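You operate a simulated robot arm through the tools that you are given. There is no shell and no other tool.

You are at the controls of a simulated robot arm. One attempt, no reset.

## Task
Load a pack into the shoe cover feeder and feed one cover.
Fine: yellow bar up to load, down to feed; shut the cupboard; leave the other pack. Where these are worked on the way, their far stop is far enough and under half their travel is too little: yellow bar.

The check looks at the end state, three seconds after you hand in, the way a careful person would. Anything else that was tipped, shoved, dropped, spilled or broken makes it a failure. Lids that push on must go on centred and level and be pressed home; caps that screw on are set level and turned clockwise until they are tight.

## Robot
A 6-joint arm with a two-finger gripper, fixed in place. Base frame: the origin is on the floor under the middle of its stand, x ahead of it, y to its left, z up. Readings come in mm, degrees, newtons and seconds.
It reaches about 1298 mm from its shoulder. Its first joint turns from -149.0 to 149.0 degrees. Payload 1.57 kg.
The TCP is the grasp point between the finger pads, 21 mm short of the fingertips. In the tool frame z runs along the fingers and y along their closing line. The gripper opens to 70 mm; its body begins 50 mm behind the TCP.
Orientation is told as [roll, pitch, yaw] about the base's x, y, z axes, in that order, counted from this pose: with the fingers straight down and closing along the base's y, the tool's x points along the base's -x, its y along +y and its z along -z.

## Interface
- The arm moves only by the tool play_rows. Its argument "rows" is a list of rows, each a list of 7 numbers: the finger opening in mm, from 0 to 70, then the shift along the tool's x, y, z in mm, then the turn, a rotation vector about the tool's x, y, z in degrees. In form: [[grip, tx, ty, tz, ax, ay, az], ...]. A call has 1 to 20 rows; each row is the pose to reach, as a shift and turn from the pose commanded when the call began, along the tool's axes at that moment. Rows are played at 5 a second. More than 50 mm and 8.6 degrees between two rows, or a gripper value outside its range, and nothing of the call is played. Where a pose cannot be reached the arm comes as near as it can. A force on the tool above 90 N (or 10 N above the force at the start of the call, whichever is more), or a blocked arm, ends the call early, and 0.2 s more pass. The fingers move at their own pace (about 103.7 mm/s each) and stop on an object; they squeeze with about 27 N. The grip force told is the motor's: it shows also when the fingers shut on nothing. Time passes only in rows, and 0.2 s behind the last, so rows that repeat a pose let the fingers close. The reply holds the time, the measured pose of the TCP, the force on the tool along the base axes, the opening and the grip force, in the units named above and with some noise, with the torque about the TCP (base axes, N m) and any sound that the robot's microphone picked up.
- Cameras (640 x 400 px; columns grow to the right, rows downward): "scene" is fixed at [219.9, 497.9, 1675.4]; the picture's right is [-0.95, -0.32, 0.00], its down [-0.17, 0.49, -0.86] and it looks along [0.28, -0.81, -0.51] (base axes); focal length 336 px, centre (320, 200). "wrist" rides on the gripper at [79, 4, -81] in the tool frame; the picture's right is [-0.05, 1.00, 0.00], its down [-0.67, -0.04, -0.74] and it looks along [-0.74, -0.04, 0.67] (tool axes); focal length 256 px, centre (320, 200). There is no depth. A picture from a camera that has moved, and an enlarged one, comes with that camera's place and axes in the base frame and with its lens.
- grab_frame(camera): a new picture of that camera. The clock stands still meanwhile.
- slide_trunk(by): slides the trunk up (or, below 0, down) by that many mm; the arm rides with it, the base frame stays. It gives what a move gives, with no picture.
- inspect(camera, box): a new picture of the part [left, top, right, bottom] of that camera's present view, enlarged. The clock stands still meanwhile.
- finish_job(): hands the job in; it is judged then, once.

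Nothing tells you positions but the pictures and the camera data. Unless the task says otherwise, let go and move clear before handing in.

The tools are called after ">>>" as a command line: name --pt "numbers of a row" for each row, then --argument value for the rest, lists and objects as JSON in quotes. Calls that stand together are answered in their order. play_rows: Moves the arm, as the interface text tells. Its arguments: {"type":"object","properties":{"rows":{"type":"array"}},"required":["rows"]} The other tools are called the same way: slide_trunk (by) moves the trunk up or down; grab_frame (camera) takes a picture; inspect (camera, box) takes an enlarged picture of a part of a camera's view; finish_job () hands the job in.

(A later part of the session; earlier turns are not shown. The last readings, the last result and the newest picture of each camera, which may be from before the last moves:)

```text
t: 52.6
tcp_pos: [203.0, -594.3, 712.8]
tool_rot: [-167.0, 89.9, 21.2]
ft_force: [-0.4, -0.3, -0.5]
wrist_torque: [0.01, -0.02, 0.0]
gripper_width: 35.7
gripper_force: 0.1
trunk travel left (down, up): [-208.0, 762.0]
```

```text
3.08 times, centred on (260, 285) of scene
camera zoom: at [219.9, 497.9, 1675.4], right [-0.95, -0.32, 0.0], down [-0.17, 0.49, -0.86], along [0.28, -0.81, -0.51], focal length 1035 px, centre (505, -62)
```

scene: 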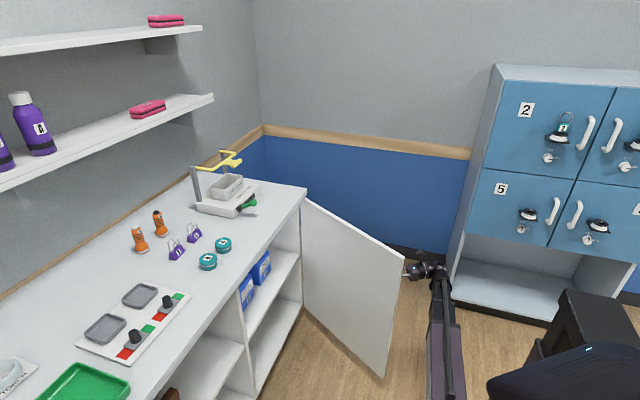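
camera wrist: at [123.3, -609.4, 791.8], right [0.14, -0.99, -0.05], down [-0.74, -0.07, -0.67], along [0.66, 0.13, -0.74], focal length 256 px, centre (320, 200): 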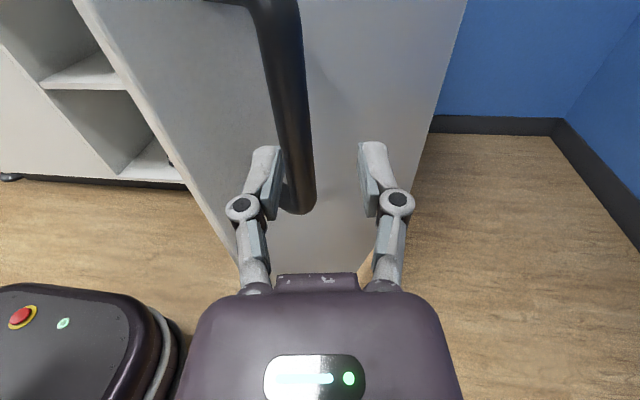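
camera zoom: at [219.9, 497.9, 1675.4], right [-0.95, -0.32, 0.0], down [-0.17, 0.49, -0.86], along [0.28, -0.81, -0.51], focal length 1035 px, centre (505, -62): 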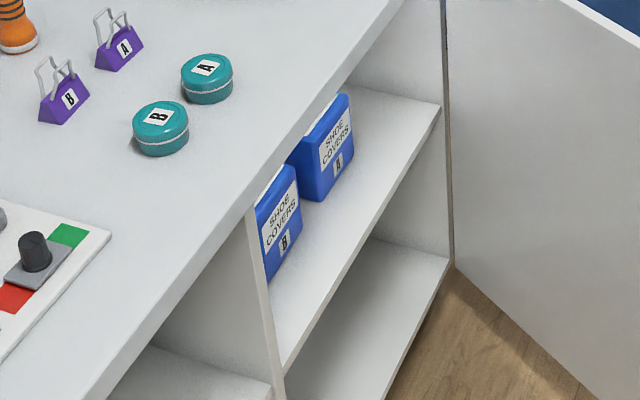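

Two packs, A and B, stand on the shelf. I'll raise above the door, swing the arm to the inner side, and come down in front of the shelf to look closely.

>>> slide_trunk --by 400

>>> play_rows --pt "60 0 -8 45 0 0 0" --pt "60 0 -16 90 -1 0 0" --pt "60 0 -24 135 -2 0 0" --pt "60 0 -33 180 -3 0 0" --pt "60 0 -41 226 -4 0 0" --pt "60 0 -49 271 -5 0 0" --pt "60 0 -57 316 -6 0 0" --pt "60 0 -65 361 -7 0 0" --pt "60 0 -74 406 -8 0 0" --pt "60 0 -82 452 -8 0 0"

>>> grab_frame --camera "scene"

>>> grab_frame --camera "wrist"

```text
t: 56.4
tcp_pos: [203.2, -594.4, 1112.6]
tool_rot: [-167.5, 89.9, 20.6]
ft_force: [0.6, 0.6, 0.6]
wrist_torque: [0.01, -0.01, -0.01]
gripper_width: 36.2
gripper_force: 0.0
trunk travel left (down, up): [-608.0, 362.0]
```

```text
t: 58.6
tcp_pos: [640.4, -450.9, 1112.3]
tool_rot: [-169.8, 89.9, 10.1]
ft_force: [0.5, -0.1, -0.1]
wrist_torque: [0.0, -0.05, 0.03]
gripper_width: 60.1
gripper_force: 0.0
trunk travel left (down, up): [-608.0, 362.0]
```

```text
taken
```

scene: 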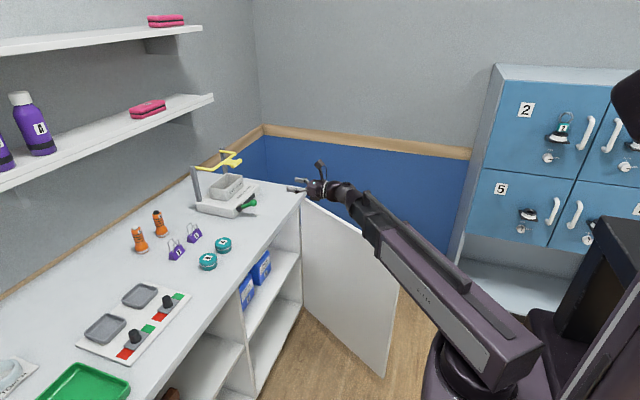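

```text
taken
camera wrist: at [559.8, -455.5, 1191.8], right [0.0, -1.0, -0.05], down [-0.74, 0.04, -0.67], along [0.67, 0.04, -0.74], focal length 256 px, centre (320, 200)
```

wrist: 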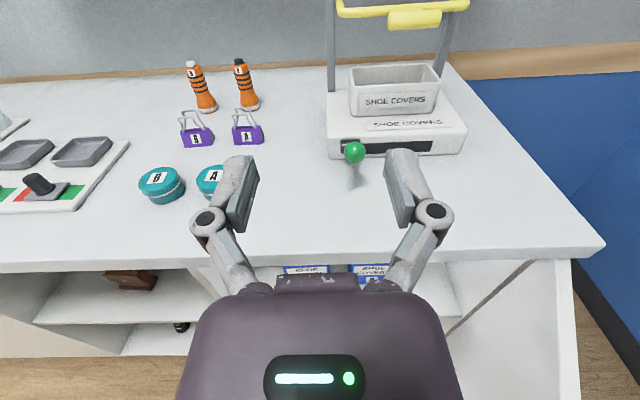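

Good view of the feeder from here. I'll enlarge it for measurements before going down.

>>> inspect --camera "wrist" --box '[310, 0, 490, 190]'

>>> inspect --camera "wrist" --box '[200, 230, 480, 330]'

```text
2.11 times, centred on (400, 95) of wrist
camera zoom: at [559.8, -455.5, 1191.8], right [0.0, -1.0, -0.05], down [-0.74, 0.04, -0.67], along [0.67, 0.04, -0.74], focal length 539 px, centre (152, 421)
```

zoom: 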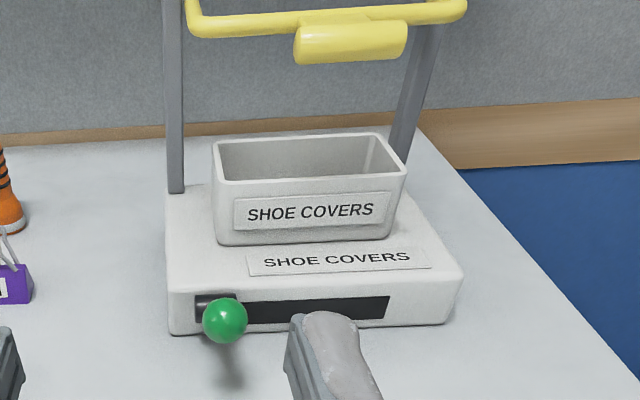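

```text
2.29 times, centred on (340, 280) of wrist
camera zoom: at [559.8, -455.5, 1191.8], right [0.0, -1.0, -0.05], down [-0.74, 0.04, -0.67], along [0.67, 0.04, -0.74], focal length 585 px, centre (274, 17)
```

zoom: 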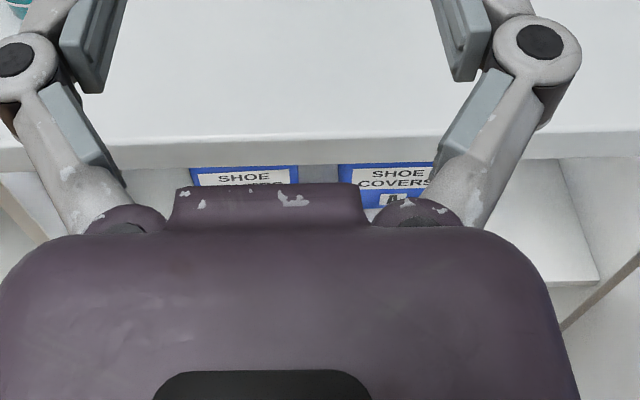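

The feeder has its hopper rim at z≈1016 with an opening about 125×62 mm, and the yellow bar is hinged at the post tops (z≈1113), currently lying forward. Now down to view the packs.

>>> slide_trunk --by -400

>>> grab_frame --camera "wrist"

>>> grab_frame --camera "scene"

```text
t: 62.4
tcp_pos: [639.9, -452.5, 712.9]
tool_rot: [-168.7, 89.9, 11.3]
ft_force: [-0.3, 0.0, -0.5]
wrist_torque: [0.0, -0.02, 0.02]
gripper_width: 59.9
gripper_force: 0.0
trunk travel left (down, up): [-208.0, 762.0]
```

```text
taken
camera wrist: at [558.9, -455.6, 792.0], right [0.0, -1.0, -0.05], down [-0.74, 0.04, -0.67], along [0.67, 0.04, -0.74], focal length 256 px, centre (320, 200)
```

wrist: 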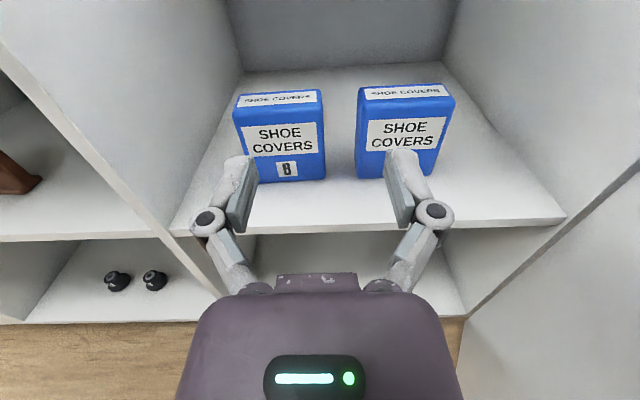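

```text
taken
```

scene: 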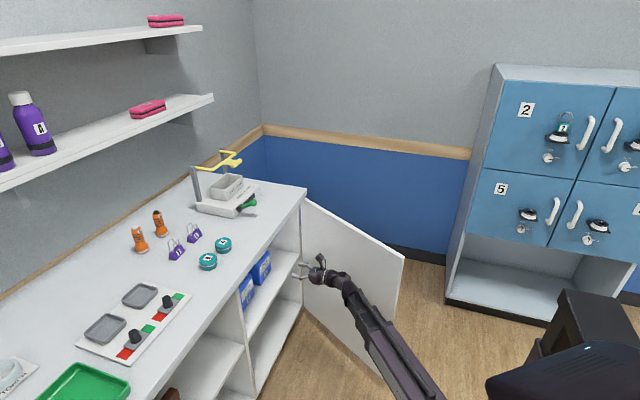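

>>> inspect --camera "wrist" --box '[180, 60, 500, 260]'

```text
2.00 times, centred on (340, 160) of wrist
camera zoom: at [558.9, -455.6, 792.0], right [0.0, -1.0, -0.05], down [-0.74, 0.04, -0.67], along [0.67, 0.04, -0.74], focal length 512 px, centre (280, 280)
```

zoom: 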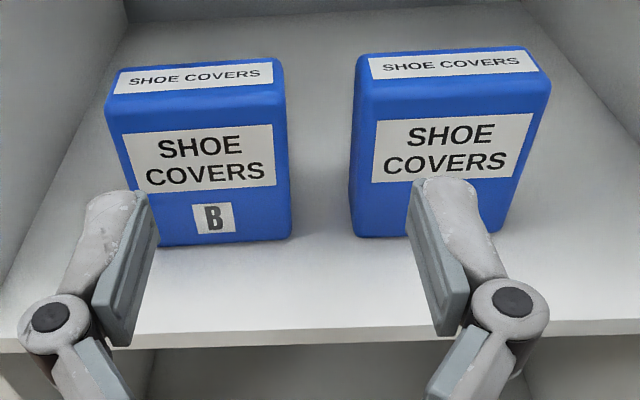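

Packs are about 110 (wide) × 50 (deep) × 125 (tall) mm; A is centred near (886, −557) on the shelf at z≈507. I'll raise the yellow bar first, since the gripper will be busy later, so I'm going back up and checking for shelves above the feeder.

>>> slide_trunk --by 400

>>> play_rows --pt "60 27 0 -2 0 8.4 0" --pt "60 54 0 -8 0 16.8 0" --pt "60 80 0 -18 0 25.2 0" --pt "60 107 0 -34 0 35 0"

>>> grab_frame --camera "wrist"

```text
t: 66.2
tcp_pos: [640.7, -452.5, 1113.5]
tool_rot: [-167.4, 89.9, 12.6]
ft_force: [0.2, 0.4, -0.1]
wrist_torque: [-0.01, 0.03, -0.02]
gripper_width: 60.0
gripper_force: 0.1
trunk travel left (down, up): [-608.0, 362.0]
```

```text
refused: row 4 steps farther than a row can; nothing moved
```

```text
taken
camera wrist: at [558.9, -455.7, 1191.9], right [0.0, -1.0, -0.05], down [-0.74, 0.04, -0.67], along [0.67, 0.04, -0.74], focal length 256 px, centre (320, 200)
```

wrist: 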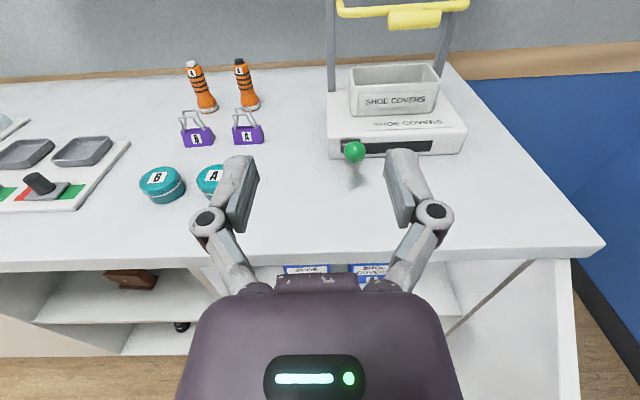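

The last tilt step was slightly too large, so nothing moved. I'll repeat it in smaller steps to look at the bar and the shelf above it.

>>> play_rows --pt "60 25 0 -2 0 8 0" --pt "60 51 0 -7 0 16 0" --pt "60 76 0 -16 0 24 0" --pt "60 99 0 -28 0 32 0" --pt "60 120 0 -44 0 40 0"

>>> grab_frame --camera "wrist"

```text
t: 67.5
tcp_pos: [596.6, -452.8, 1232.9]
tool_rot: [-179.9, 49.7, -0.1]
ft_force: [0.2, -0.1, -0.5]
wrist_torque: [0.01, 0.0, 0.0]
gripper_width: 60.1
gripper_force: 0.1
trunk travel left (down, up): [-608.0, 362.0]
```

```text
taken
camera wrist: at [483.9, -456.5, 1240.8], right [0.03, -1.0, -0.04], down [-0.14, 0.04, -0.99], along [0.99, 0.04, -0.14], focal length 256 px, centre (320, 200)
```

wrist: 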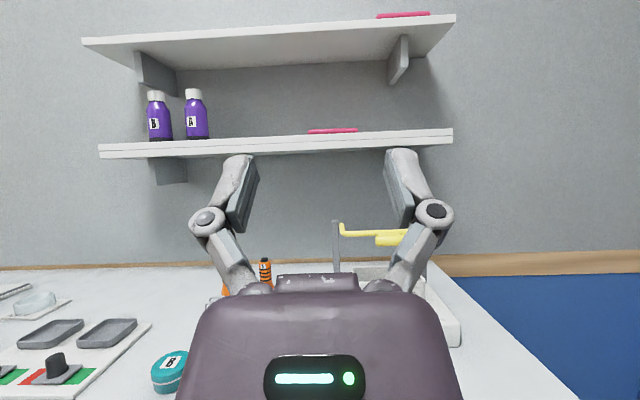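

The lower shelf's front edge is at x≈1150, z≈1297, so there's room in front of it. Enlarging the bar.

>>> inspect --camera "wrist" --box '[300, 200, 480, 350]'

>>> inspect --camera "scene" --box '[180, 140, 270, 220]'

```text
2.67 times, centred on (390, 275) of wrist
camera zoom: at [483.9, -456.5, 1240.8], right [0.03, -1.0, -0.04], down [-0.14, 0.04, -0.99], along [0.99, 0.04, -0.14], focal length 683 px, centre (133, 0)
```

zoom: 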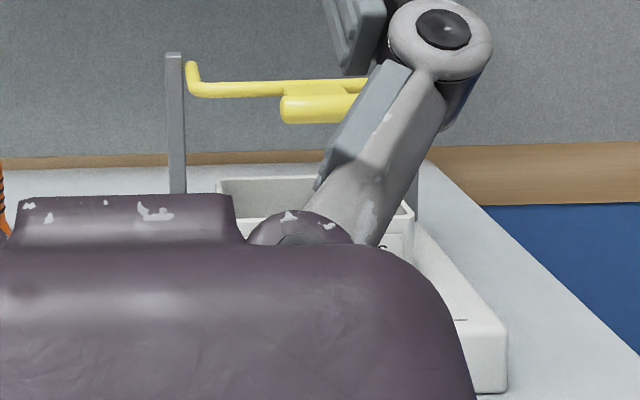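

```text
5.00 times, centred on (225, 180) of scene
camera zoom: at [219.9, 497.9, 1675.4], right [-0.95, -0.32, 0.0], down [-0.17, 0.49, -0.86], along [0.28, -0.81, -0.51], focal length 1682 px, centre (795, 300)
```

zoom: 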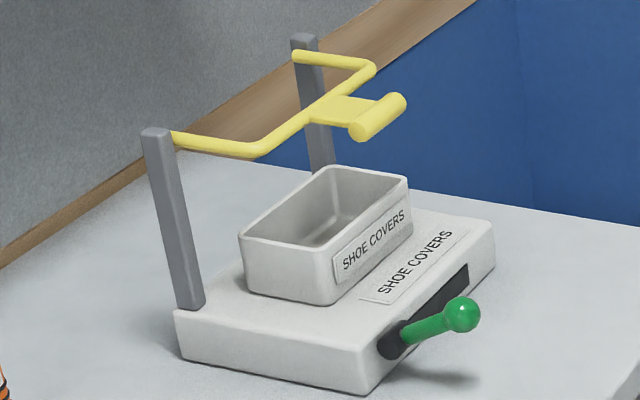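

The bar lies horizontal with its handle centred near (955, −573, 1097) and its pivot at (1085, 1100). I'll level the tool, close the fingers, and slide them under the handle to lift it with the trunk.

>>> play_rows --pt "0 -20.5 0 -7 0 -8 0" --pt "0 -42 0 -11 0 -16 0" --pt "0 -65 0 -12 0 -24 0" --pt "0 -89 0 -10 0 -32 0" --pt "0 -114 0 -4 0 -40 0"

>>> slide_trunk --by -50

```text
t: 68.7
tcp_pos: [666.3, -452.7, 1112.4]
tool_rot: [-143.1, 89.9, 36.8]
ft_force: [-0.1, -0.6, -0.3]
wrist_torque: [-0.01, 0.02, 0.01]
gripper_width: 0.0
gripper_force: 27.0
out of reach, approached as far as the arm can: row 2, 3, 4, 5
trunk travel left (down, up): [-608.0, 362.0]
```

```text
t: 69.6
tcp_pos: [666.5, -452.1, 1063.4]
tool_rot: [-172.6, 89.7, 7.3]
ft_force: [0.8, 0.4, 0.5]
wrist_torque: [0.02, 0.0, 0.01]
gripper_width: 0.0
gripper_force: 26.8
trunk travel left (down, up): [-558.0, 412.0]
```

Levelled at z≈1063. Moving to just in front of the handle.

>>> play_rows --pt "0 0 20 39 0 0 0" --pt "0 0 40 78 0 0 0" --pt "0 0 60 117 0 0 0" --pt "0 0 80 156 0 0 0" --pt "0 0 100 195 0 0 0" --pt "0 0 121 234 0 0 0"

>>> grab_frame --camera "wrist"

>>> inspect --camera "scene" --box '[180, 130, 300, 230]'

```text
t: 71.0
tcp_pos: [900.7, -571.9, 1062.5]
tool_rot: [-171.5, 89.8, 8.5]
ft_force: [0.8, -0.6, -0.3]
wrist_torque: [0.01, 0.01, -0.02]
gripper_width: 0.1
gripper_force: 27.2
trunk travel left (down, up): [-558.0, 412.0]
```

```text
taken
camera wrist: at [820.1, -575.3, 1141.8], right [0.0, -1.0, -0.05], down [-0.74, 0.04, -0.67], along [0.67, 0.04, -0.74], focal length 256 px, centre (320, 200)
```

wrist: 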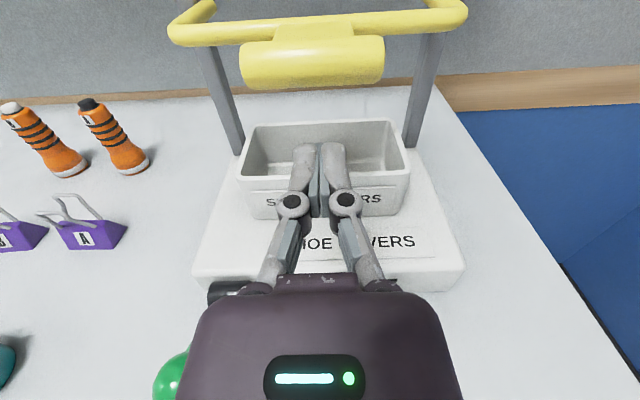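

```text
4.00 times, centred on (240, 180) of scene
camera zoom: at [219.9, 497.9, 1675.4], right [-0.95, -0.32, 0.0], down [-0.17, 0.49, -0.86], along [0.28, -0.81, -0.51], focal length 1346 px, centre (640, 280)
```

zoom: 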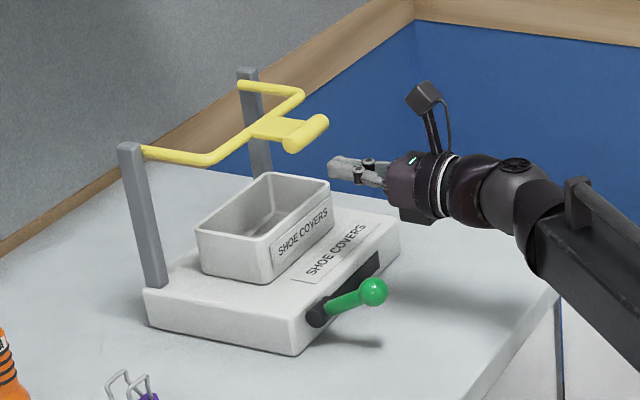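

The fingers are lined up below the handle. Sliding in 60 mm, then lifting.

>>> play_rows --pt "0 0 0 30 0 0 0" --pt "0 0 0 60 0 0 0"

>>> slide_trunk --by 40

>>> grab_frame --camera "wrist"

>>> inspect --camera "scene" --box '[180, 130, 300, 230]'

```text
t: 71.6
tcp_pos: [961.8, -571.7, 1063.2]
tool_rot: [-172.9, 89.8, 7.0]
ft_force: [0.0, -0.2, 0.8]
wrist_torque: [0.01, 0.0, -0.01]
gripper_width: 0.0
gripper_force: 27.6
trunk travel left (down, up): [-558.0, 412.0]
```

```text
t: 72.4
tcp_pos: [961.9, -571.4, 1102.4]
tool_rot: [-174.1, 89.7, 5.9]
ft_force: [-0.3, 0.5, -0.7]
wrist_torque: [0.0, 0.02, 0.04]
gripper_width: 6.0
gripper_force: 28.4
trunk travel left (down, up): [-598.0, 372.0]
```

```text
taken
camera wrist: at [879.9, -575.0, 1182.2], right [0.0, -1.0, -0.05], down [-0.74, 0.04, -0.67], along [0.67, 0.04, -0.74], focal length 256 px, centre (320, 200)
```

wrist: 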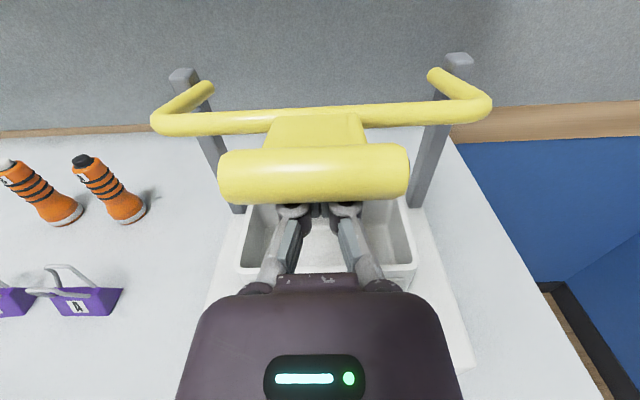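

```text
4.00 times, centred on (240, 180) of scene
camera zoom: at [219.9, 497.9, 1675.4], right [-0.95, -0.32, 0.0], down [-0.17, 0.49, -0.86], along [0.28, -0.81, -0.51], focal length 1346 px, centre (640, 280)
```

zoom: 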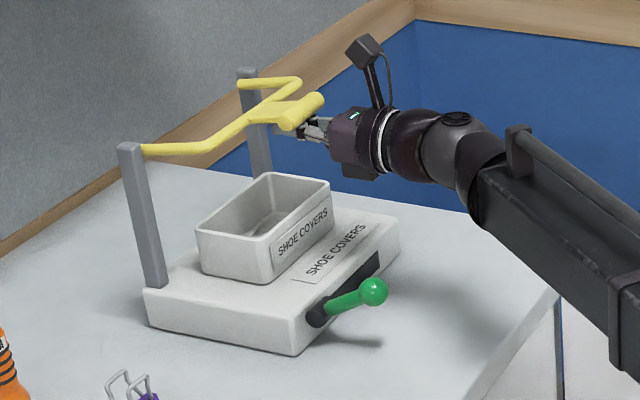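

The bar is lifting with the fingers under the handle. Continuing up.

>>> slide_trunk --by 30

>>> grab_frame --camera "wrist"

>>> inspect --camera "scene" --box '[180, 130, 300, 230]'

```text
t: 73.2
tcp_pos: [961.4, -571.0, 1133.5]
tool_rot: [-173.7, 89.7, 6.5]
ft_force: [-0.3, 0.6, 0.1]
wrist_torque: [0.0, -0.01, 0.03]
gripper_width: 5.8
gripper_force: 28.5
trunk travel left (down, up): [-628.0, 342.0]
```

```text
taken
camera wrist: at [879.9, -575.0, 1212.2], right [0.0, -1.0, -0.05], down [-0.74, 0.04, -0.67], along [0.67, 0.04, -0.74], focal length 256 px, centre (320, 200)
```

wrist: 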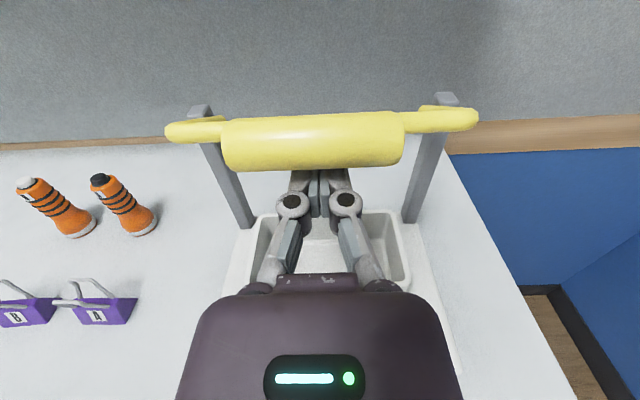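

```text
4.00 times, centred on (240, 180) of scene
camera zoom: at [219.9, 497.9, 1675.4], right [-0.95, -0.32, 0.0], down [-0.17, 0.49, -0.86], along [0.28, -0.81, -0.51], focal length 1346 px, centre (640, 280)
```

zoom: 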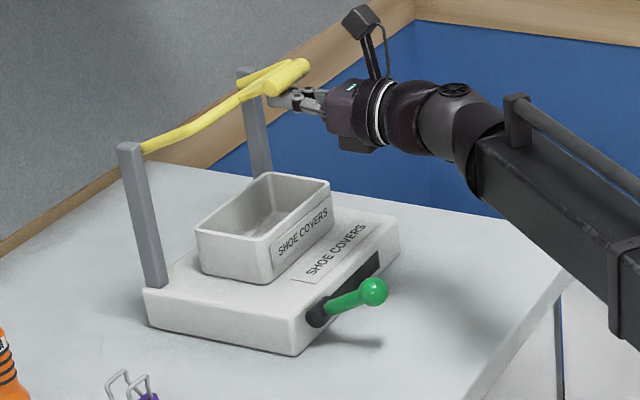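

The bar is at about 25–30°. I'll alternate lifting and pushing forward under the plate to swing it up.

>>> slide_trunk --by 22

>>> play_rows --pt "0 0 0 15 0 0 0" --pt "0 0 0 30 0 0 0"

>>> slide_trunk --by 25

>>> grab_frame --camera "wrist"

>>> inspect --camera "scene" --box '[180, 110, 300, 210]'

```text
t: 73.8
tcp_pos: [961.1, -571.3, 1155.3]
tool_rot: [-173.6, 89.7, 6.3]
ft_force: [-0.9, -0.2, -1.5]
wrist_torque: [-0.01, 0.01, 0.0]
gripper_width: 5.9
gripper_force: 28.5
trunk travel left (down, up): [-650.0, 320.0]
```

```text
t: 74.4
tcp_pos: [991.8, -571.8, 1156.4]
tool_rot: [-175.2, 89.7, 4.8]
ft_force: [0.9, -0.4, -0.4]
wrist_torque: [-0.04, 0.0, -0.03]
gripper_width: 6.1
gripper_force: 28.7
trunk travel left (down, up): [-650.0, 320.0]
```

```text
t: 75.1
tcp_pos: [990.8, -572.8, 1180.7]
tool_rot: [-174.0, 89.7, 6.0]
ft_force: [-0.1, 0.9, 0.2]
wrist_torque: [0.03, -0.04, 0.02]
gripper_width: 5.7
gripper_force: 28.5
trunk travel left (down, up): [-675.0, 295.0]
```

```text
taken
camera wrist: at [910.4, -575.2, 1259.2], right [0.0, -1.0, -0.05], down [-0.74, 0.04, -0.67], along [0.67, 0.04, -0.74], focal length 256 px, centre (320, 200)
```

wrist: 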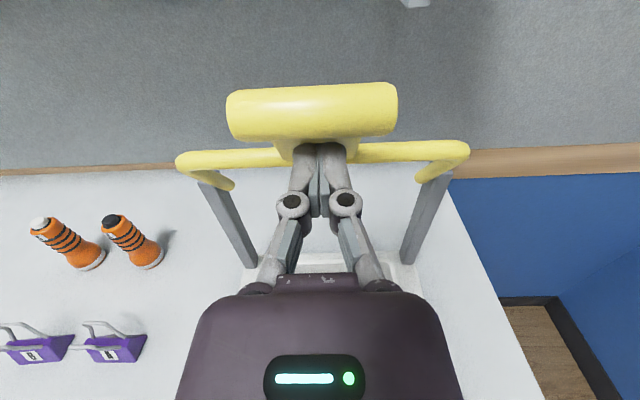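

```text
4.00 times, centred on (240, 160) of scene
camera zoom: at [219.9, 497.9, 1675.4], right [-0.95, -0.32, 0.0], down [-0.17, 0.49, -0.86], along [0.28, -0.81, -0.51], focal length 1346 px, centre (640, 360)
```

zoom: 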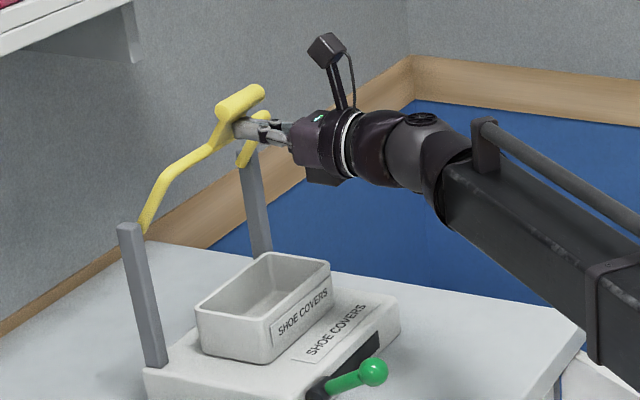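

The bar is around 55–60° up. Now pushing it forward toward its stop.

>>> play_rows --pt "0 0 0 12 0 0 0" --pt "0 0 0 24 0 0 0" --pt "0 0 0 36 0 0 0" --pt "0 0 0 48 0 0 0"

>>> grab_frame --camera "wrist"

>>> inspect --camera "scene" --box '[180, 110, 300, 210]'

```text
t: 76.1
tcp_pos: [1039.2, -572.0, 1179.7]
tool_rot: [-175.8, 89.8, 4.2]
ft_force: [-0.7, 0.0, -0.5]
wrist_torque: [0.01, 0.01, -0.02]
gripper_width: 0.0
gripper_force: 29.1
trunk travel left (down, up): [-675.0, 295.0]
```

```text
taken
camera wrist: at [958.7, -574.7, 1259.1], right [0.0, -1.0, -0.05], down [-0.74, 0.04, -0.67], along [0.67, 0.04, -0.74], focal length 256 px, centre (320, 200)
```

wrist: 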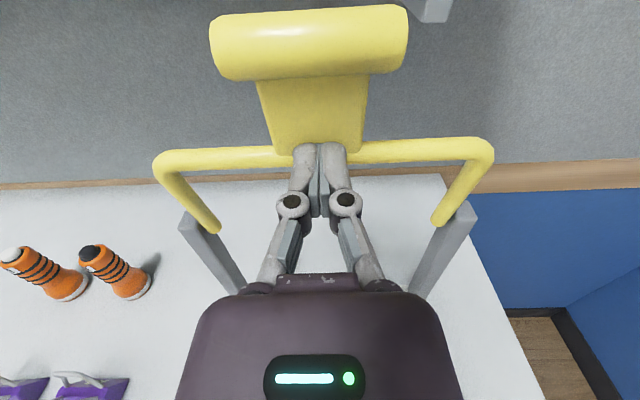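

```text
4.00 times, centred on (240, 160) of scene
camera zoom: at [219.9, 497.9, 1675.4], right [-0.95, -0.32, 0.0], down [-0.17, 0.49, -0.86], along [0.28, -0.81, -0.51], focal length 1346 px, centre (640, 360)
```

zoom: 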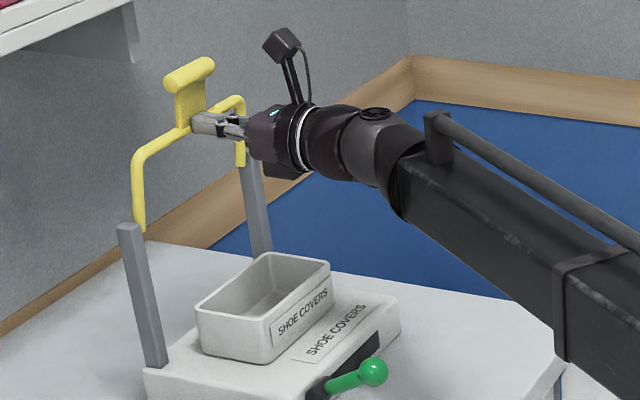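

Nearly vertical. Pushing further until it meets its stop.

>>> play_rows --pt "0 0 0 10 0 0 0" --pt "0 0 0 20 0 0 0" --pt "0 0 0 30 0 0 0"

>>> grab_frame --camera "wrist"

>>> inspect --camera "scene" --box '[180, 110, 300, 210]'

```text
t: 76.9
tcp_pos: [1067.5, -572.0, 1180.2]
tool_rot: [177.9, 89.6, -1.9]
ft_force: [-10.8, 2.2, -4.4]
wrist_torque: [-0.01, 0.1, 0.05]
gripper_width: 5.9
gripper_force: 28.6
trunk travel left (down, up): [-675.0, 295.0]
```

```text
taken
camera wrist: at [986.7, -575.4, 1259.7], right [0.0, -1.0, -0.05], down [-0.74, 0.04, -0.67], along [0.67, 0.04, -0.74], focal length 256 px, centre (320, 200)
```

wrist: 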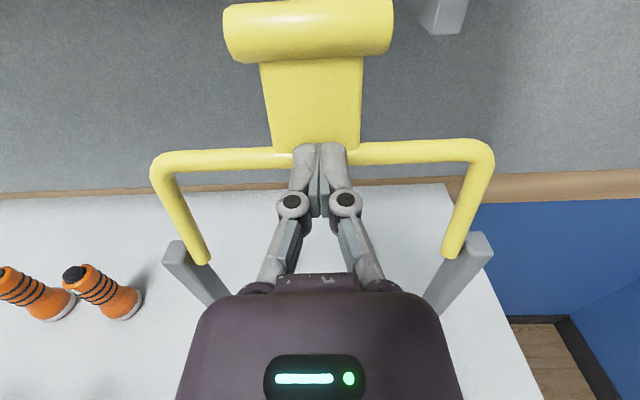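

```text
4.00 times, centred on (240, 160) of scene
camera zoom: at [219.9, 497.9, 1675.4], right [-0.95, -0.32, 0.0], down [-0.17, 0.49, -0.86], along [0.28, -0.81, -0.51], focal length 1346 px, centre (640, 360)
```

zoom: 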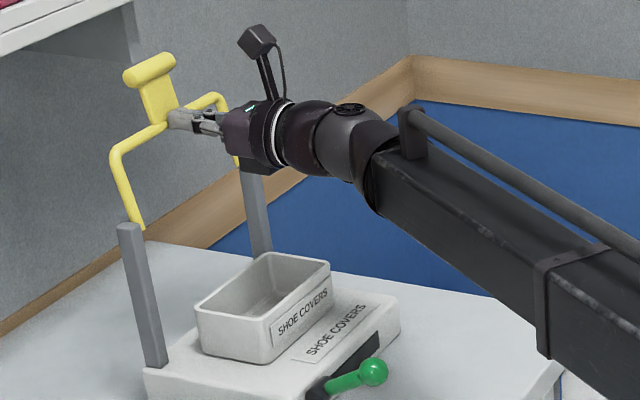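

The push met resistance (about 11 N), so the bar is at its rear stop, slightly past vertical. I'll back off and check that it stays.

>>> play_rows --pt "0 0 0 -40 0 0 0" --pt "0 0 0 -80 0 0 0" --pt "0 0 0 -120 0 0 0" --pt "0 0 0 -160 0 0 0" --pt "0 0 0 -200 0 0 0"

>>> inspect --camera "scene" --box '[180, 110, 300, 210]'

>>> grab_frame --camera "wrist"

```text
t: 78.1
tcp_pos: [866.7, -571.6, 1181.3]
tool_rot: [-177.2, 89.5, 2.9]
ft_force: [-0.1, -0.4, -0.4]
wrist_torque: [0.01, -0.02, 0.0]
gripper_width: 0.0
gripper_force: 28.7
trunk travel left (down, up): [-675.0, 295.0]
```

```text
4.00 times, centred on (240, 160) of scene
camera zoom: at [219.9, 497.9, 1675.4], right [-0.95, -0.32, 0.0], down [-0.17, 0.49, -0.86], along [0.28, -0.81, -0.51], focal length 1346 px, centre (640, 360)
```

zoom: 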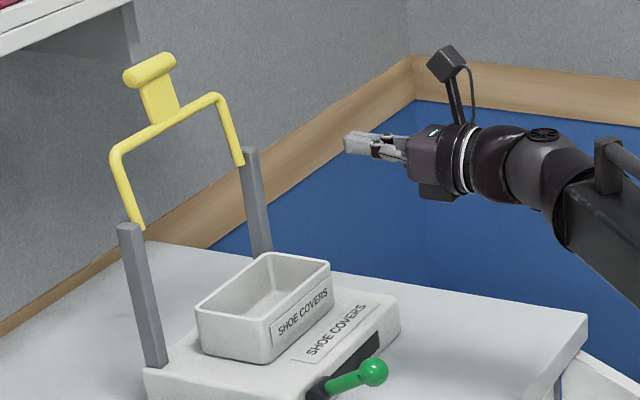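

```text
taken
camera wrist: at [786.0, -574.9, 1260.0], right [0.0, -1.0, -0.05], down [-0.74, 0.04, -0.67], along [0.67, 0.04, -0.74], focal length 256 px, centre (320, 200)
```

wrist: 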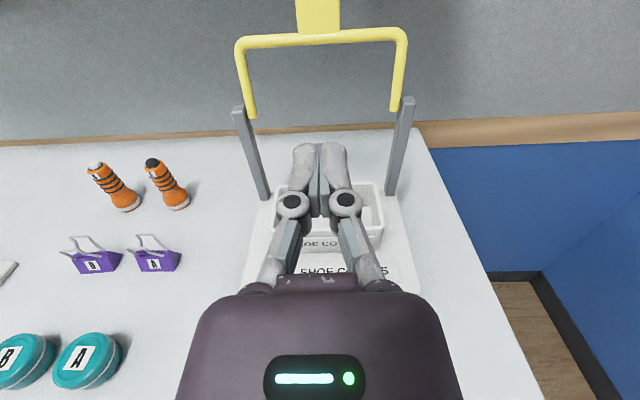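

The bar stays up. Next is picking pack A, where overhead clearance under the counter is tight, so I'll look closely at the arm's own shape first.

>>> inspect --camera "scene" --box '[260, 100, 460, 260]'

>>> grab_frame --camera "scene"

```text
2.50 times, centred on (360, 180) of scene
camera zoom: at [219.9, 497.9, 1675.4], right [-0.95, -0.32, 0.0], down [-0.17, 0.49, -0.86], along [0.28, -0.81, -0.51], focal length 841 px, centre (220, 250)
```

zoom: 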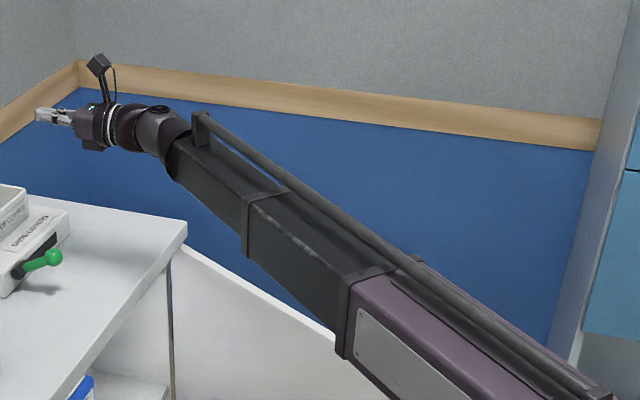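

```text
taken
```

scene: 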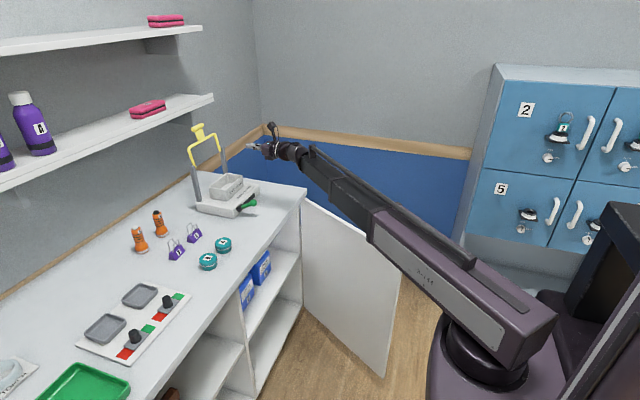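

Beam plus rail is about 70 mm above the wrist axis, so a vertical grasp at TCP z≈592 fits under the counter (underside z≈864) with about 15 mm to spare. First I'll turn the fingers down with the closing line along x, and test that the arm reaches over the hopper.

>>> play_rows --pt "70 -26.7 0 -1.9 0 -8.2 0" --pt "70 -52.8 0 -7.6 0 -16.4 0" --pt "70 -77.5 0 -16.8 0 -24.5 0" --pt "70 -101 0 -29.6 0 -32.7 0" --pt "70 -122.4 0 -45.7 0 -40.9 0" --pt "70 -141.3 0 -64.6 0 -49.1 0" --pt "70 -157.4 0 -86 0 -57.3 0" --pt "70 -170.2 0 -109.5 0 -65.5 0" --pt "70 -179.4 0 -134.2 0 -73.6 0" --pt "70 -185.1 0 -160.3 0 -81.8 0" --pt "70 -187 0 -187 0 -90 0"

>>> play_rows --pt "70 0 0 0 0 0 -8.2" --pt "70 0 0 0 0 0 -16.4" --pt "70 0 0 0 0 0 -24.5" --pt "70 0 0 0 0 0 -32.7" --pt "70 0 0 0 0 0 -40.9" --pt "70 0 0 0 0 0 -49.1" --pt "70 0 0 0 0 0 -57.3" --pt "70 0 0 0 0 0 -65.5" --pt "70 0 0 0 0 0 -73.6" --pt "70 0 0 0 0 0 -81.8" --pt "70 0 0 0 0 0 -90"

>>> slide_trunk --by 150

>>> grab_frame --camera "wrist"

>>> grab_frame --camera "scene"

```text
t: 80.5
tcp_pos: [682.4, -573.7, 993.3]
tool_rot: [0.1, 0.2, -179.9]
ft_force: [0.3, 0.3, 0.2]
wrist_torque: [0.03, 0.02, -0.03]
gripper_width: 69.8
gripper_force: 0.1
trunk travel left (down, up): [-675.0, 295.0]
```

```text
t: 82.9
tcp_pos: [684.0, -571.6, 993.0]
tool_rot: [0.4, -0.1, -89.8]
ft_force: [0.6, -0.2, -0.1]
wrist_torque: [0.02, -0.01, 0.0]
gripper_width: 69.9
gripper_force: 0.1
trunk travel left (down, up): [-675.0, 295.0]
```

```text
t: 84.7
tcp_pos: [683.2, -572.3, 1142.0]
tool_rot: [0.3, 0.0, -89.8]
ft_force: [0.1, -0.4, 0.8]
wrist_torque: [-0.04, -0.01, 0.02]
gripper_width: 69.9
gripper_force: 0.1
trunk travel left (down, up): [-825.0, 145.0]
```

```text
taken
camera wrist: at [687.9, -492.0, 1224.4], right [1.0, -0.05, 0.01], down [-0.04, -0.67, 0.74], along [-0.04, -0.74, -0.67], focal length 256 px, centre (320, 200)
```

wrist: 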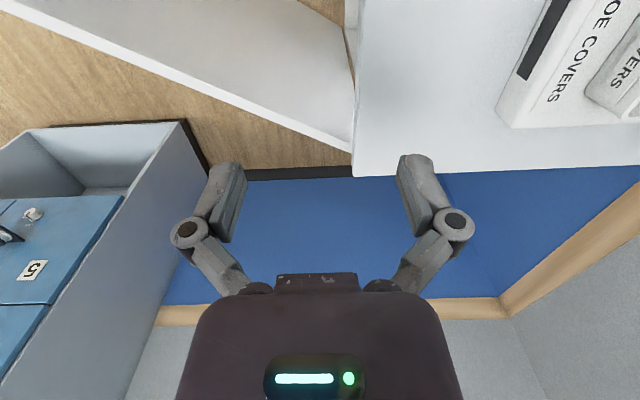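

```text
taken
```

scene: 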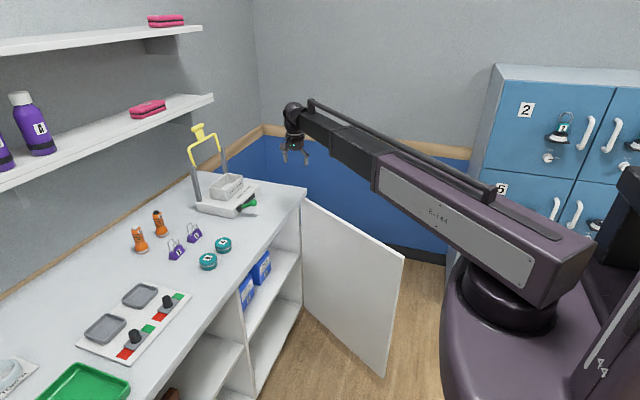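

Now extending over the hopper to test the reach and measure it from above.

>>> play_rows --pt "70 1 40 0 0 0 0" --pt "70 3 80 0 0 0 0" --pt "70 4 120 0 0 0 0" --pt "70 6 160 0 0 0 0" --pt "70 7 200 0 0 0 0" --pt "70 9 240 0 0 0 0" --pt "70 10 270 0 0 0 0" --pt "70 10 300 0 0 0 0"

>>> grab_frame --camera "wrist"

>>> inspect --camera "scene" --box '[170, 90, 310, 220]'

```text
t: 86.5
tcp_pos: [984.0, -563.4, 1142.7]
tool_rot: [0.3, 0.0, -90.0]
ft_force: [0.0, -0.1, -0.5]
wrist_torque: [-0.03, 0.0, 0.0]
gripper_width: 69.8
gripper_force: 0.1
trunk travel left (down, up): [-825.0, 145.0]
```

```text
taken
camera wrist: at [988.3, -483.6, 1223.8], right [1.0, -0.05, 0.0], down [-0.04, -0.67, 0.74], along [-0.04, -0.74, -0.67], focal length 256 px, centre (320, 200)
```

wrist: 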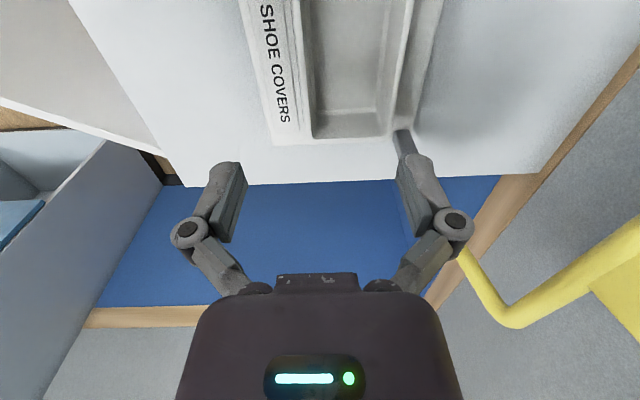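

```text
3.08 times, centred on (240, 155) of scene
camera zoom: at [219.9, 497.9, 1675.4], right [-0.95, -0.32, 0.0], down [-0.17, 0.49, -0.86], along [0.28, -0.81, -0.51], focal length 1035 px, centre (566, 338)
```

zoom: 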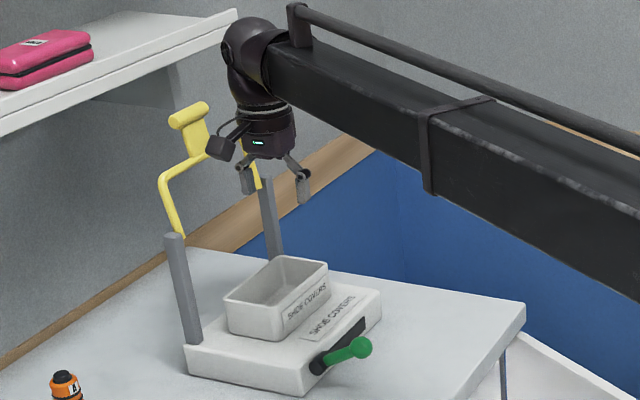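

The arm reaches over the hopper fine. I'll zoom in to measure the hopper opening.

>>> inspect --camera "wrist" --box '[220, 0, 480, 170]'

```text
2.35 times, centred on (350, 85) of wrist
camera zoom: at [988.3, -483.6, 1223.8], right [1.0, -0.05, 0.0], down [-0.04, -0.67, 0.74], along [-0.04, -0.74, -0.67], focal length 602 px, centre (249, 471)
```

zoom: 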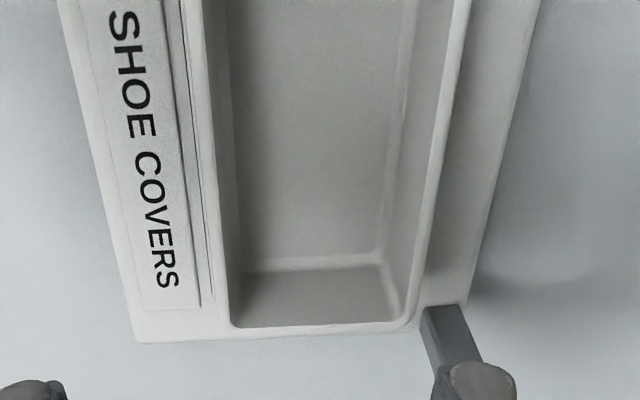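

Hopper inner opening is about x 975–1043 with its floor near z≈970 and rim z≈1009. I'll shift toward +y to see both ends and get its y-centre.

>>> play_rows --pt "70 40 10 0 0 0 0" --pt "70 80 20 0 0 0 0" --pt "70 120 25 0 0 0 0" --pt "70 150 25 0 0 0 0"

>>> inspect --camera "wrist" --box '[200, 0, 520, 200]'

```text
t: 87.5
tcp_pos: [1007.5, -412.3, 1143.0]
tool_rot: [0.3, -0.1, -90.1]
ft_force: [0.4, 0.2, 1.0]
wrist_torque: [0.04, -0.02, -0.01]
gripper_width: 69.9
gripper_force: 0.0
trunk travel left (down, up): [-825.0, 145.0]
```

```text
2.00 times, centred on (360, 100) of wrist
camera zoom: at [1011.3, -331.0, 1224.6], right [1.0, -0.05, 0.01], down [-0.04, -0.67, 0.74], along [-0.04, -0.74, -0.67], focal length 512 px, centre (240, 400)
```

zoom: 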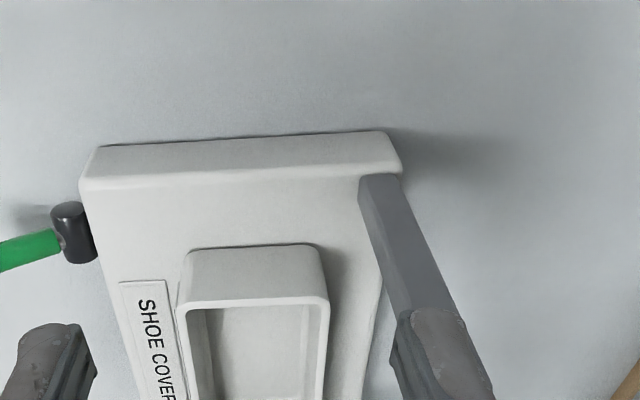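

The hopper's inner opening is about x 975–1043, y −498 to −630, so its centre is near (1009, −564). Now I'll retreat in front of the counter and descend for pack A.

>>> play_rows --pt "70 -15 -41 0 0 0 0" --pt "70 -30 -82 0 0 0 0" --pt "70 -45 -123 0 0 0 0" --pt "70 -60 -164 0 0 0 0" --pt "70 -75 -205 0 0 0 0" --pt "70 -90 -246 0 0 0 0" --pt "70 -105 -287 0 0 0 0" --pt "70 -120 -328 0 0 0 0" --pt "70 -135 -369 0 0 0 0" --pt "70 -148 -407 0 0 0 0"

>>> slide_trunk --by -400

>>> slide_trunk --by -151

>>> grab_frame --camera "scene"

>>> grab_frame --camera "wrist"

```text
t: 89.7
tcp_pos: [601.4, -558.6, 1144.7]
tool_rot: [0.3, 0.0, -89.9]
ft_force: [-0.2, -0.4, 0.0]
wrist_torque: [0.03, -0.02, 0.01]
gripper_width: 69.8
gripper_force: 0.1
trunk travel left (down, up): [-825.0, 145.0]
```

```text
t: 93.5
tcp_pos: [603.2, -558.7, 743.7]
tool_rot: [0.3, -0.1, -90.0]
ft_force: [0.0, 0.2, -0.1]
wrist_torque: [0.0, 0.0, -0.01]
gripper_width: 69.8
gripper_force: 0.1
trunk travel left (down, up): [-425.0, 545.0]
```

```text
t: 95.3
tcp_pos: [602.2, -558.0, 593.3]
tool_rot: [0.2, 0.0, -89.9]
ft_force: [-0.1, -0.8, -0.2]
wrist_torque: [0.01, 0.0, 0.01]
gripper_width: 70.0
gripper_force: 0.1
trunk travel left (down, up): [-274.0, 696.0]
```

```text
taken
```

scene: 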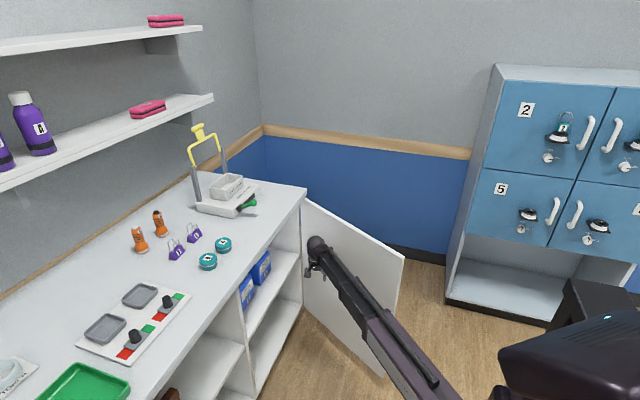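

```text
taken
camera wrist: at [607.0, -478.1, 673.5], right [1.0, -0.05, 0.01], down [-0.04, -0.67, 0.74], along [-0.04, -0.74, -0.67], focal length 256 px, centre (320, 200)
```

wrist: 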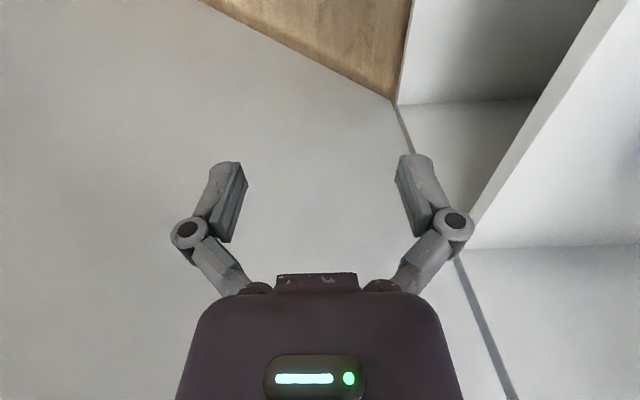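

I'm level with the shelf. Entering along the free right side of the cupboard, away from both packs, in stages.

>>> play_rows --pt "70 -15 34 0 0 0 0" --pt "70 -31 69 0 0 0 0" --pt "70 -46 104 0 0 0 0" --pt "70 -62 138 0 0 0 0" --pt "70 -82 168 0 0 0 0" --pt "70 -104 198 0 0 0 0"

>>> grab_frame --camera "wrist"

>>> inspect --camera "scene" --box '[200, 200, 400, 330]'

```text
t: 96.7
tcp_pos: [802.6, -660.6, 592.3]
tool_rot: [0.2, 0.0, -90.1]
ft_force: [-0.2, -1.5, 0.8]
wrist_torque: [-0.01, 0.0, -0.01]
gripper_width: 69.9
gripper_force: 0.1
trunk travel left (down, up): [-274.0, 696.0]
```

```text
taken
camera wrist: at [807.2, -582.1, 673.5], right [1.0, -0.05, 0.01], down [-0.04, -0.67, 0.74], along [-0.04, -0.74, -0.67], focal length 256 px, centre (320, 200)
```

wrist: 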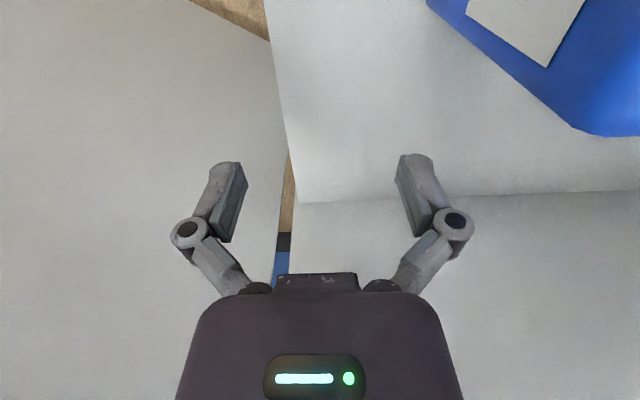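

```text
3.08 times, centred on (300, 265) of scene
camera zoom: at [219.9, 497.9, 1675.4], right [-0.95, -0.32, 0.0], down [-0.17, 0.49, -0.86], along [0.28, -0.81, -0.51], focal length 1035 px, centre (382, 0)
```

zoom: 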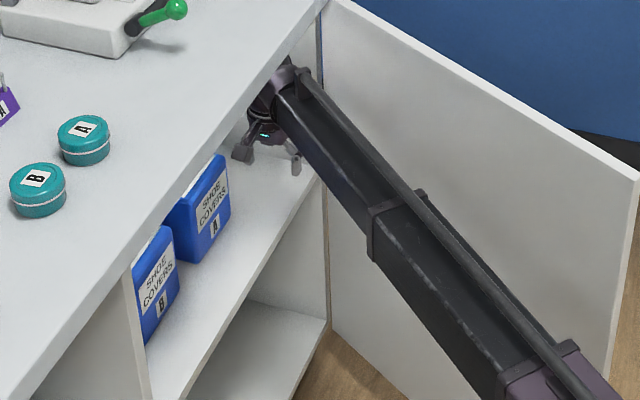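

The view confirms pack A's front face at x≈861, right side y≈−615 and top z≈630. Moving deeper, beside the pack, to x≈885.

>>> play_rows --pt "70 -1 28 0 0 0 0" --pt "70 -2 56 0 0 0 0" --pt "70 -2 83 0 0 0 0"

>>> grab_frame --camera "wrist"

>>> inspect --camera "scene" --box '[200, 200, 400, 330]'

```text
t: 97.5
tcp_pos: [886.0, -664.6, 592.3]
tool_rot: [0.3, -0.1, -90.0]
ft_force: [0.1, -0.4, 1.4]
wrist_torque: [-0.01, -0.01, 0.0]
gripper_width: 70.0
gripper_force: 0.0
trunk travel left (down, up): [-274.0, 696.0]
```

```text
taken
camera wrist: at [889.5, -584.6, 673.5], right [1.0, -0.05, 0.01], down [-0.04, -0.67, 0.74], along [-0.04, -0.74, -0.67], focal length 256 px, centre (320, 200)
```

wrist: 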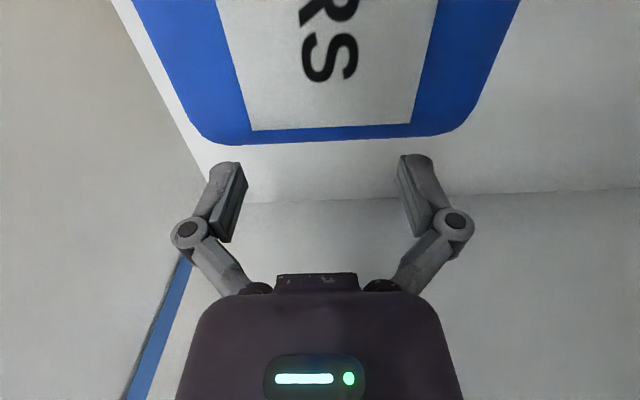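

```text
3.08 times, centred on (300, 265) of scene
camera zoom: at [219.9, 497.9, 1675.4], right [-0.95, -0.32, 0.0], down [-0.17, 0.49, -0.86], along [0.28, -0.81, -0.51], focal length 1035 px, centre (382, 0)
```

zoom: 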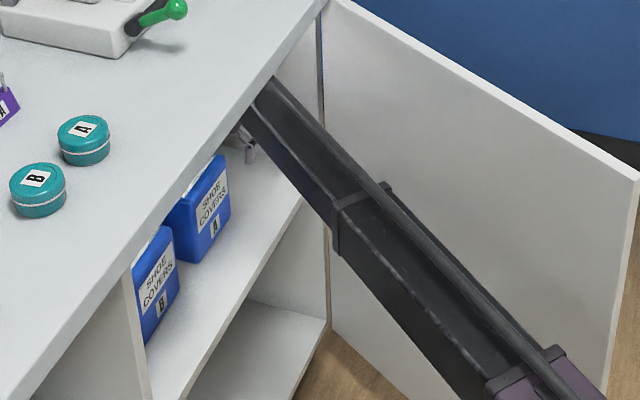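

Well centred on the pack in x. Sliding sideways (+y) so the fingers straddle the pack.

>>> play_rows --pt "70 18 0 0 0 0 0" --pt "70 36 0 0 0 0 0" --pt "70 54 0 0 0 0 0"

>>> grab_frame --camera "wrist"

```text
t: 98.3
tcp_pos: [883.7, -609.2, 592.2]
tool_rot: [0.4, 0.0, -90.0]
ft_force: [0.9, -0.1, -0.2]
wrist_torque: [0.03, -0.03, -0.02]
gripper_width: 70.0
gripper_force: 0.0
trunk travel left (down, up): [-274.0, 696.0]
```

```text
taken
camera wrist: at [887.8, -529.6, 673.4], right [1.0, -0.05, 0.01], down [-0.04, -0.67, 0.74], along [-0.04, -0.74, -0.67], focal length 256 px, centre (320, 200)
```

wrist: 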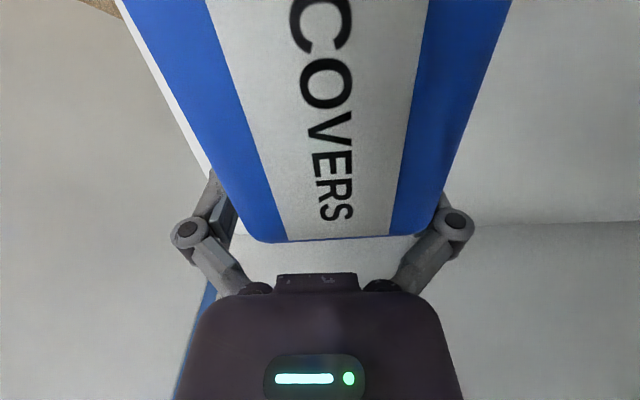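

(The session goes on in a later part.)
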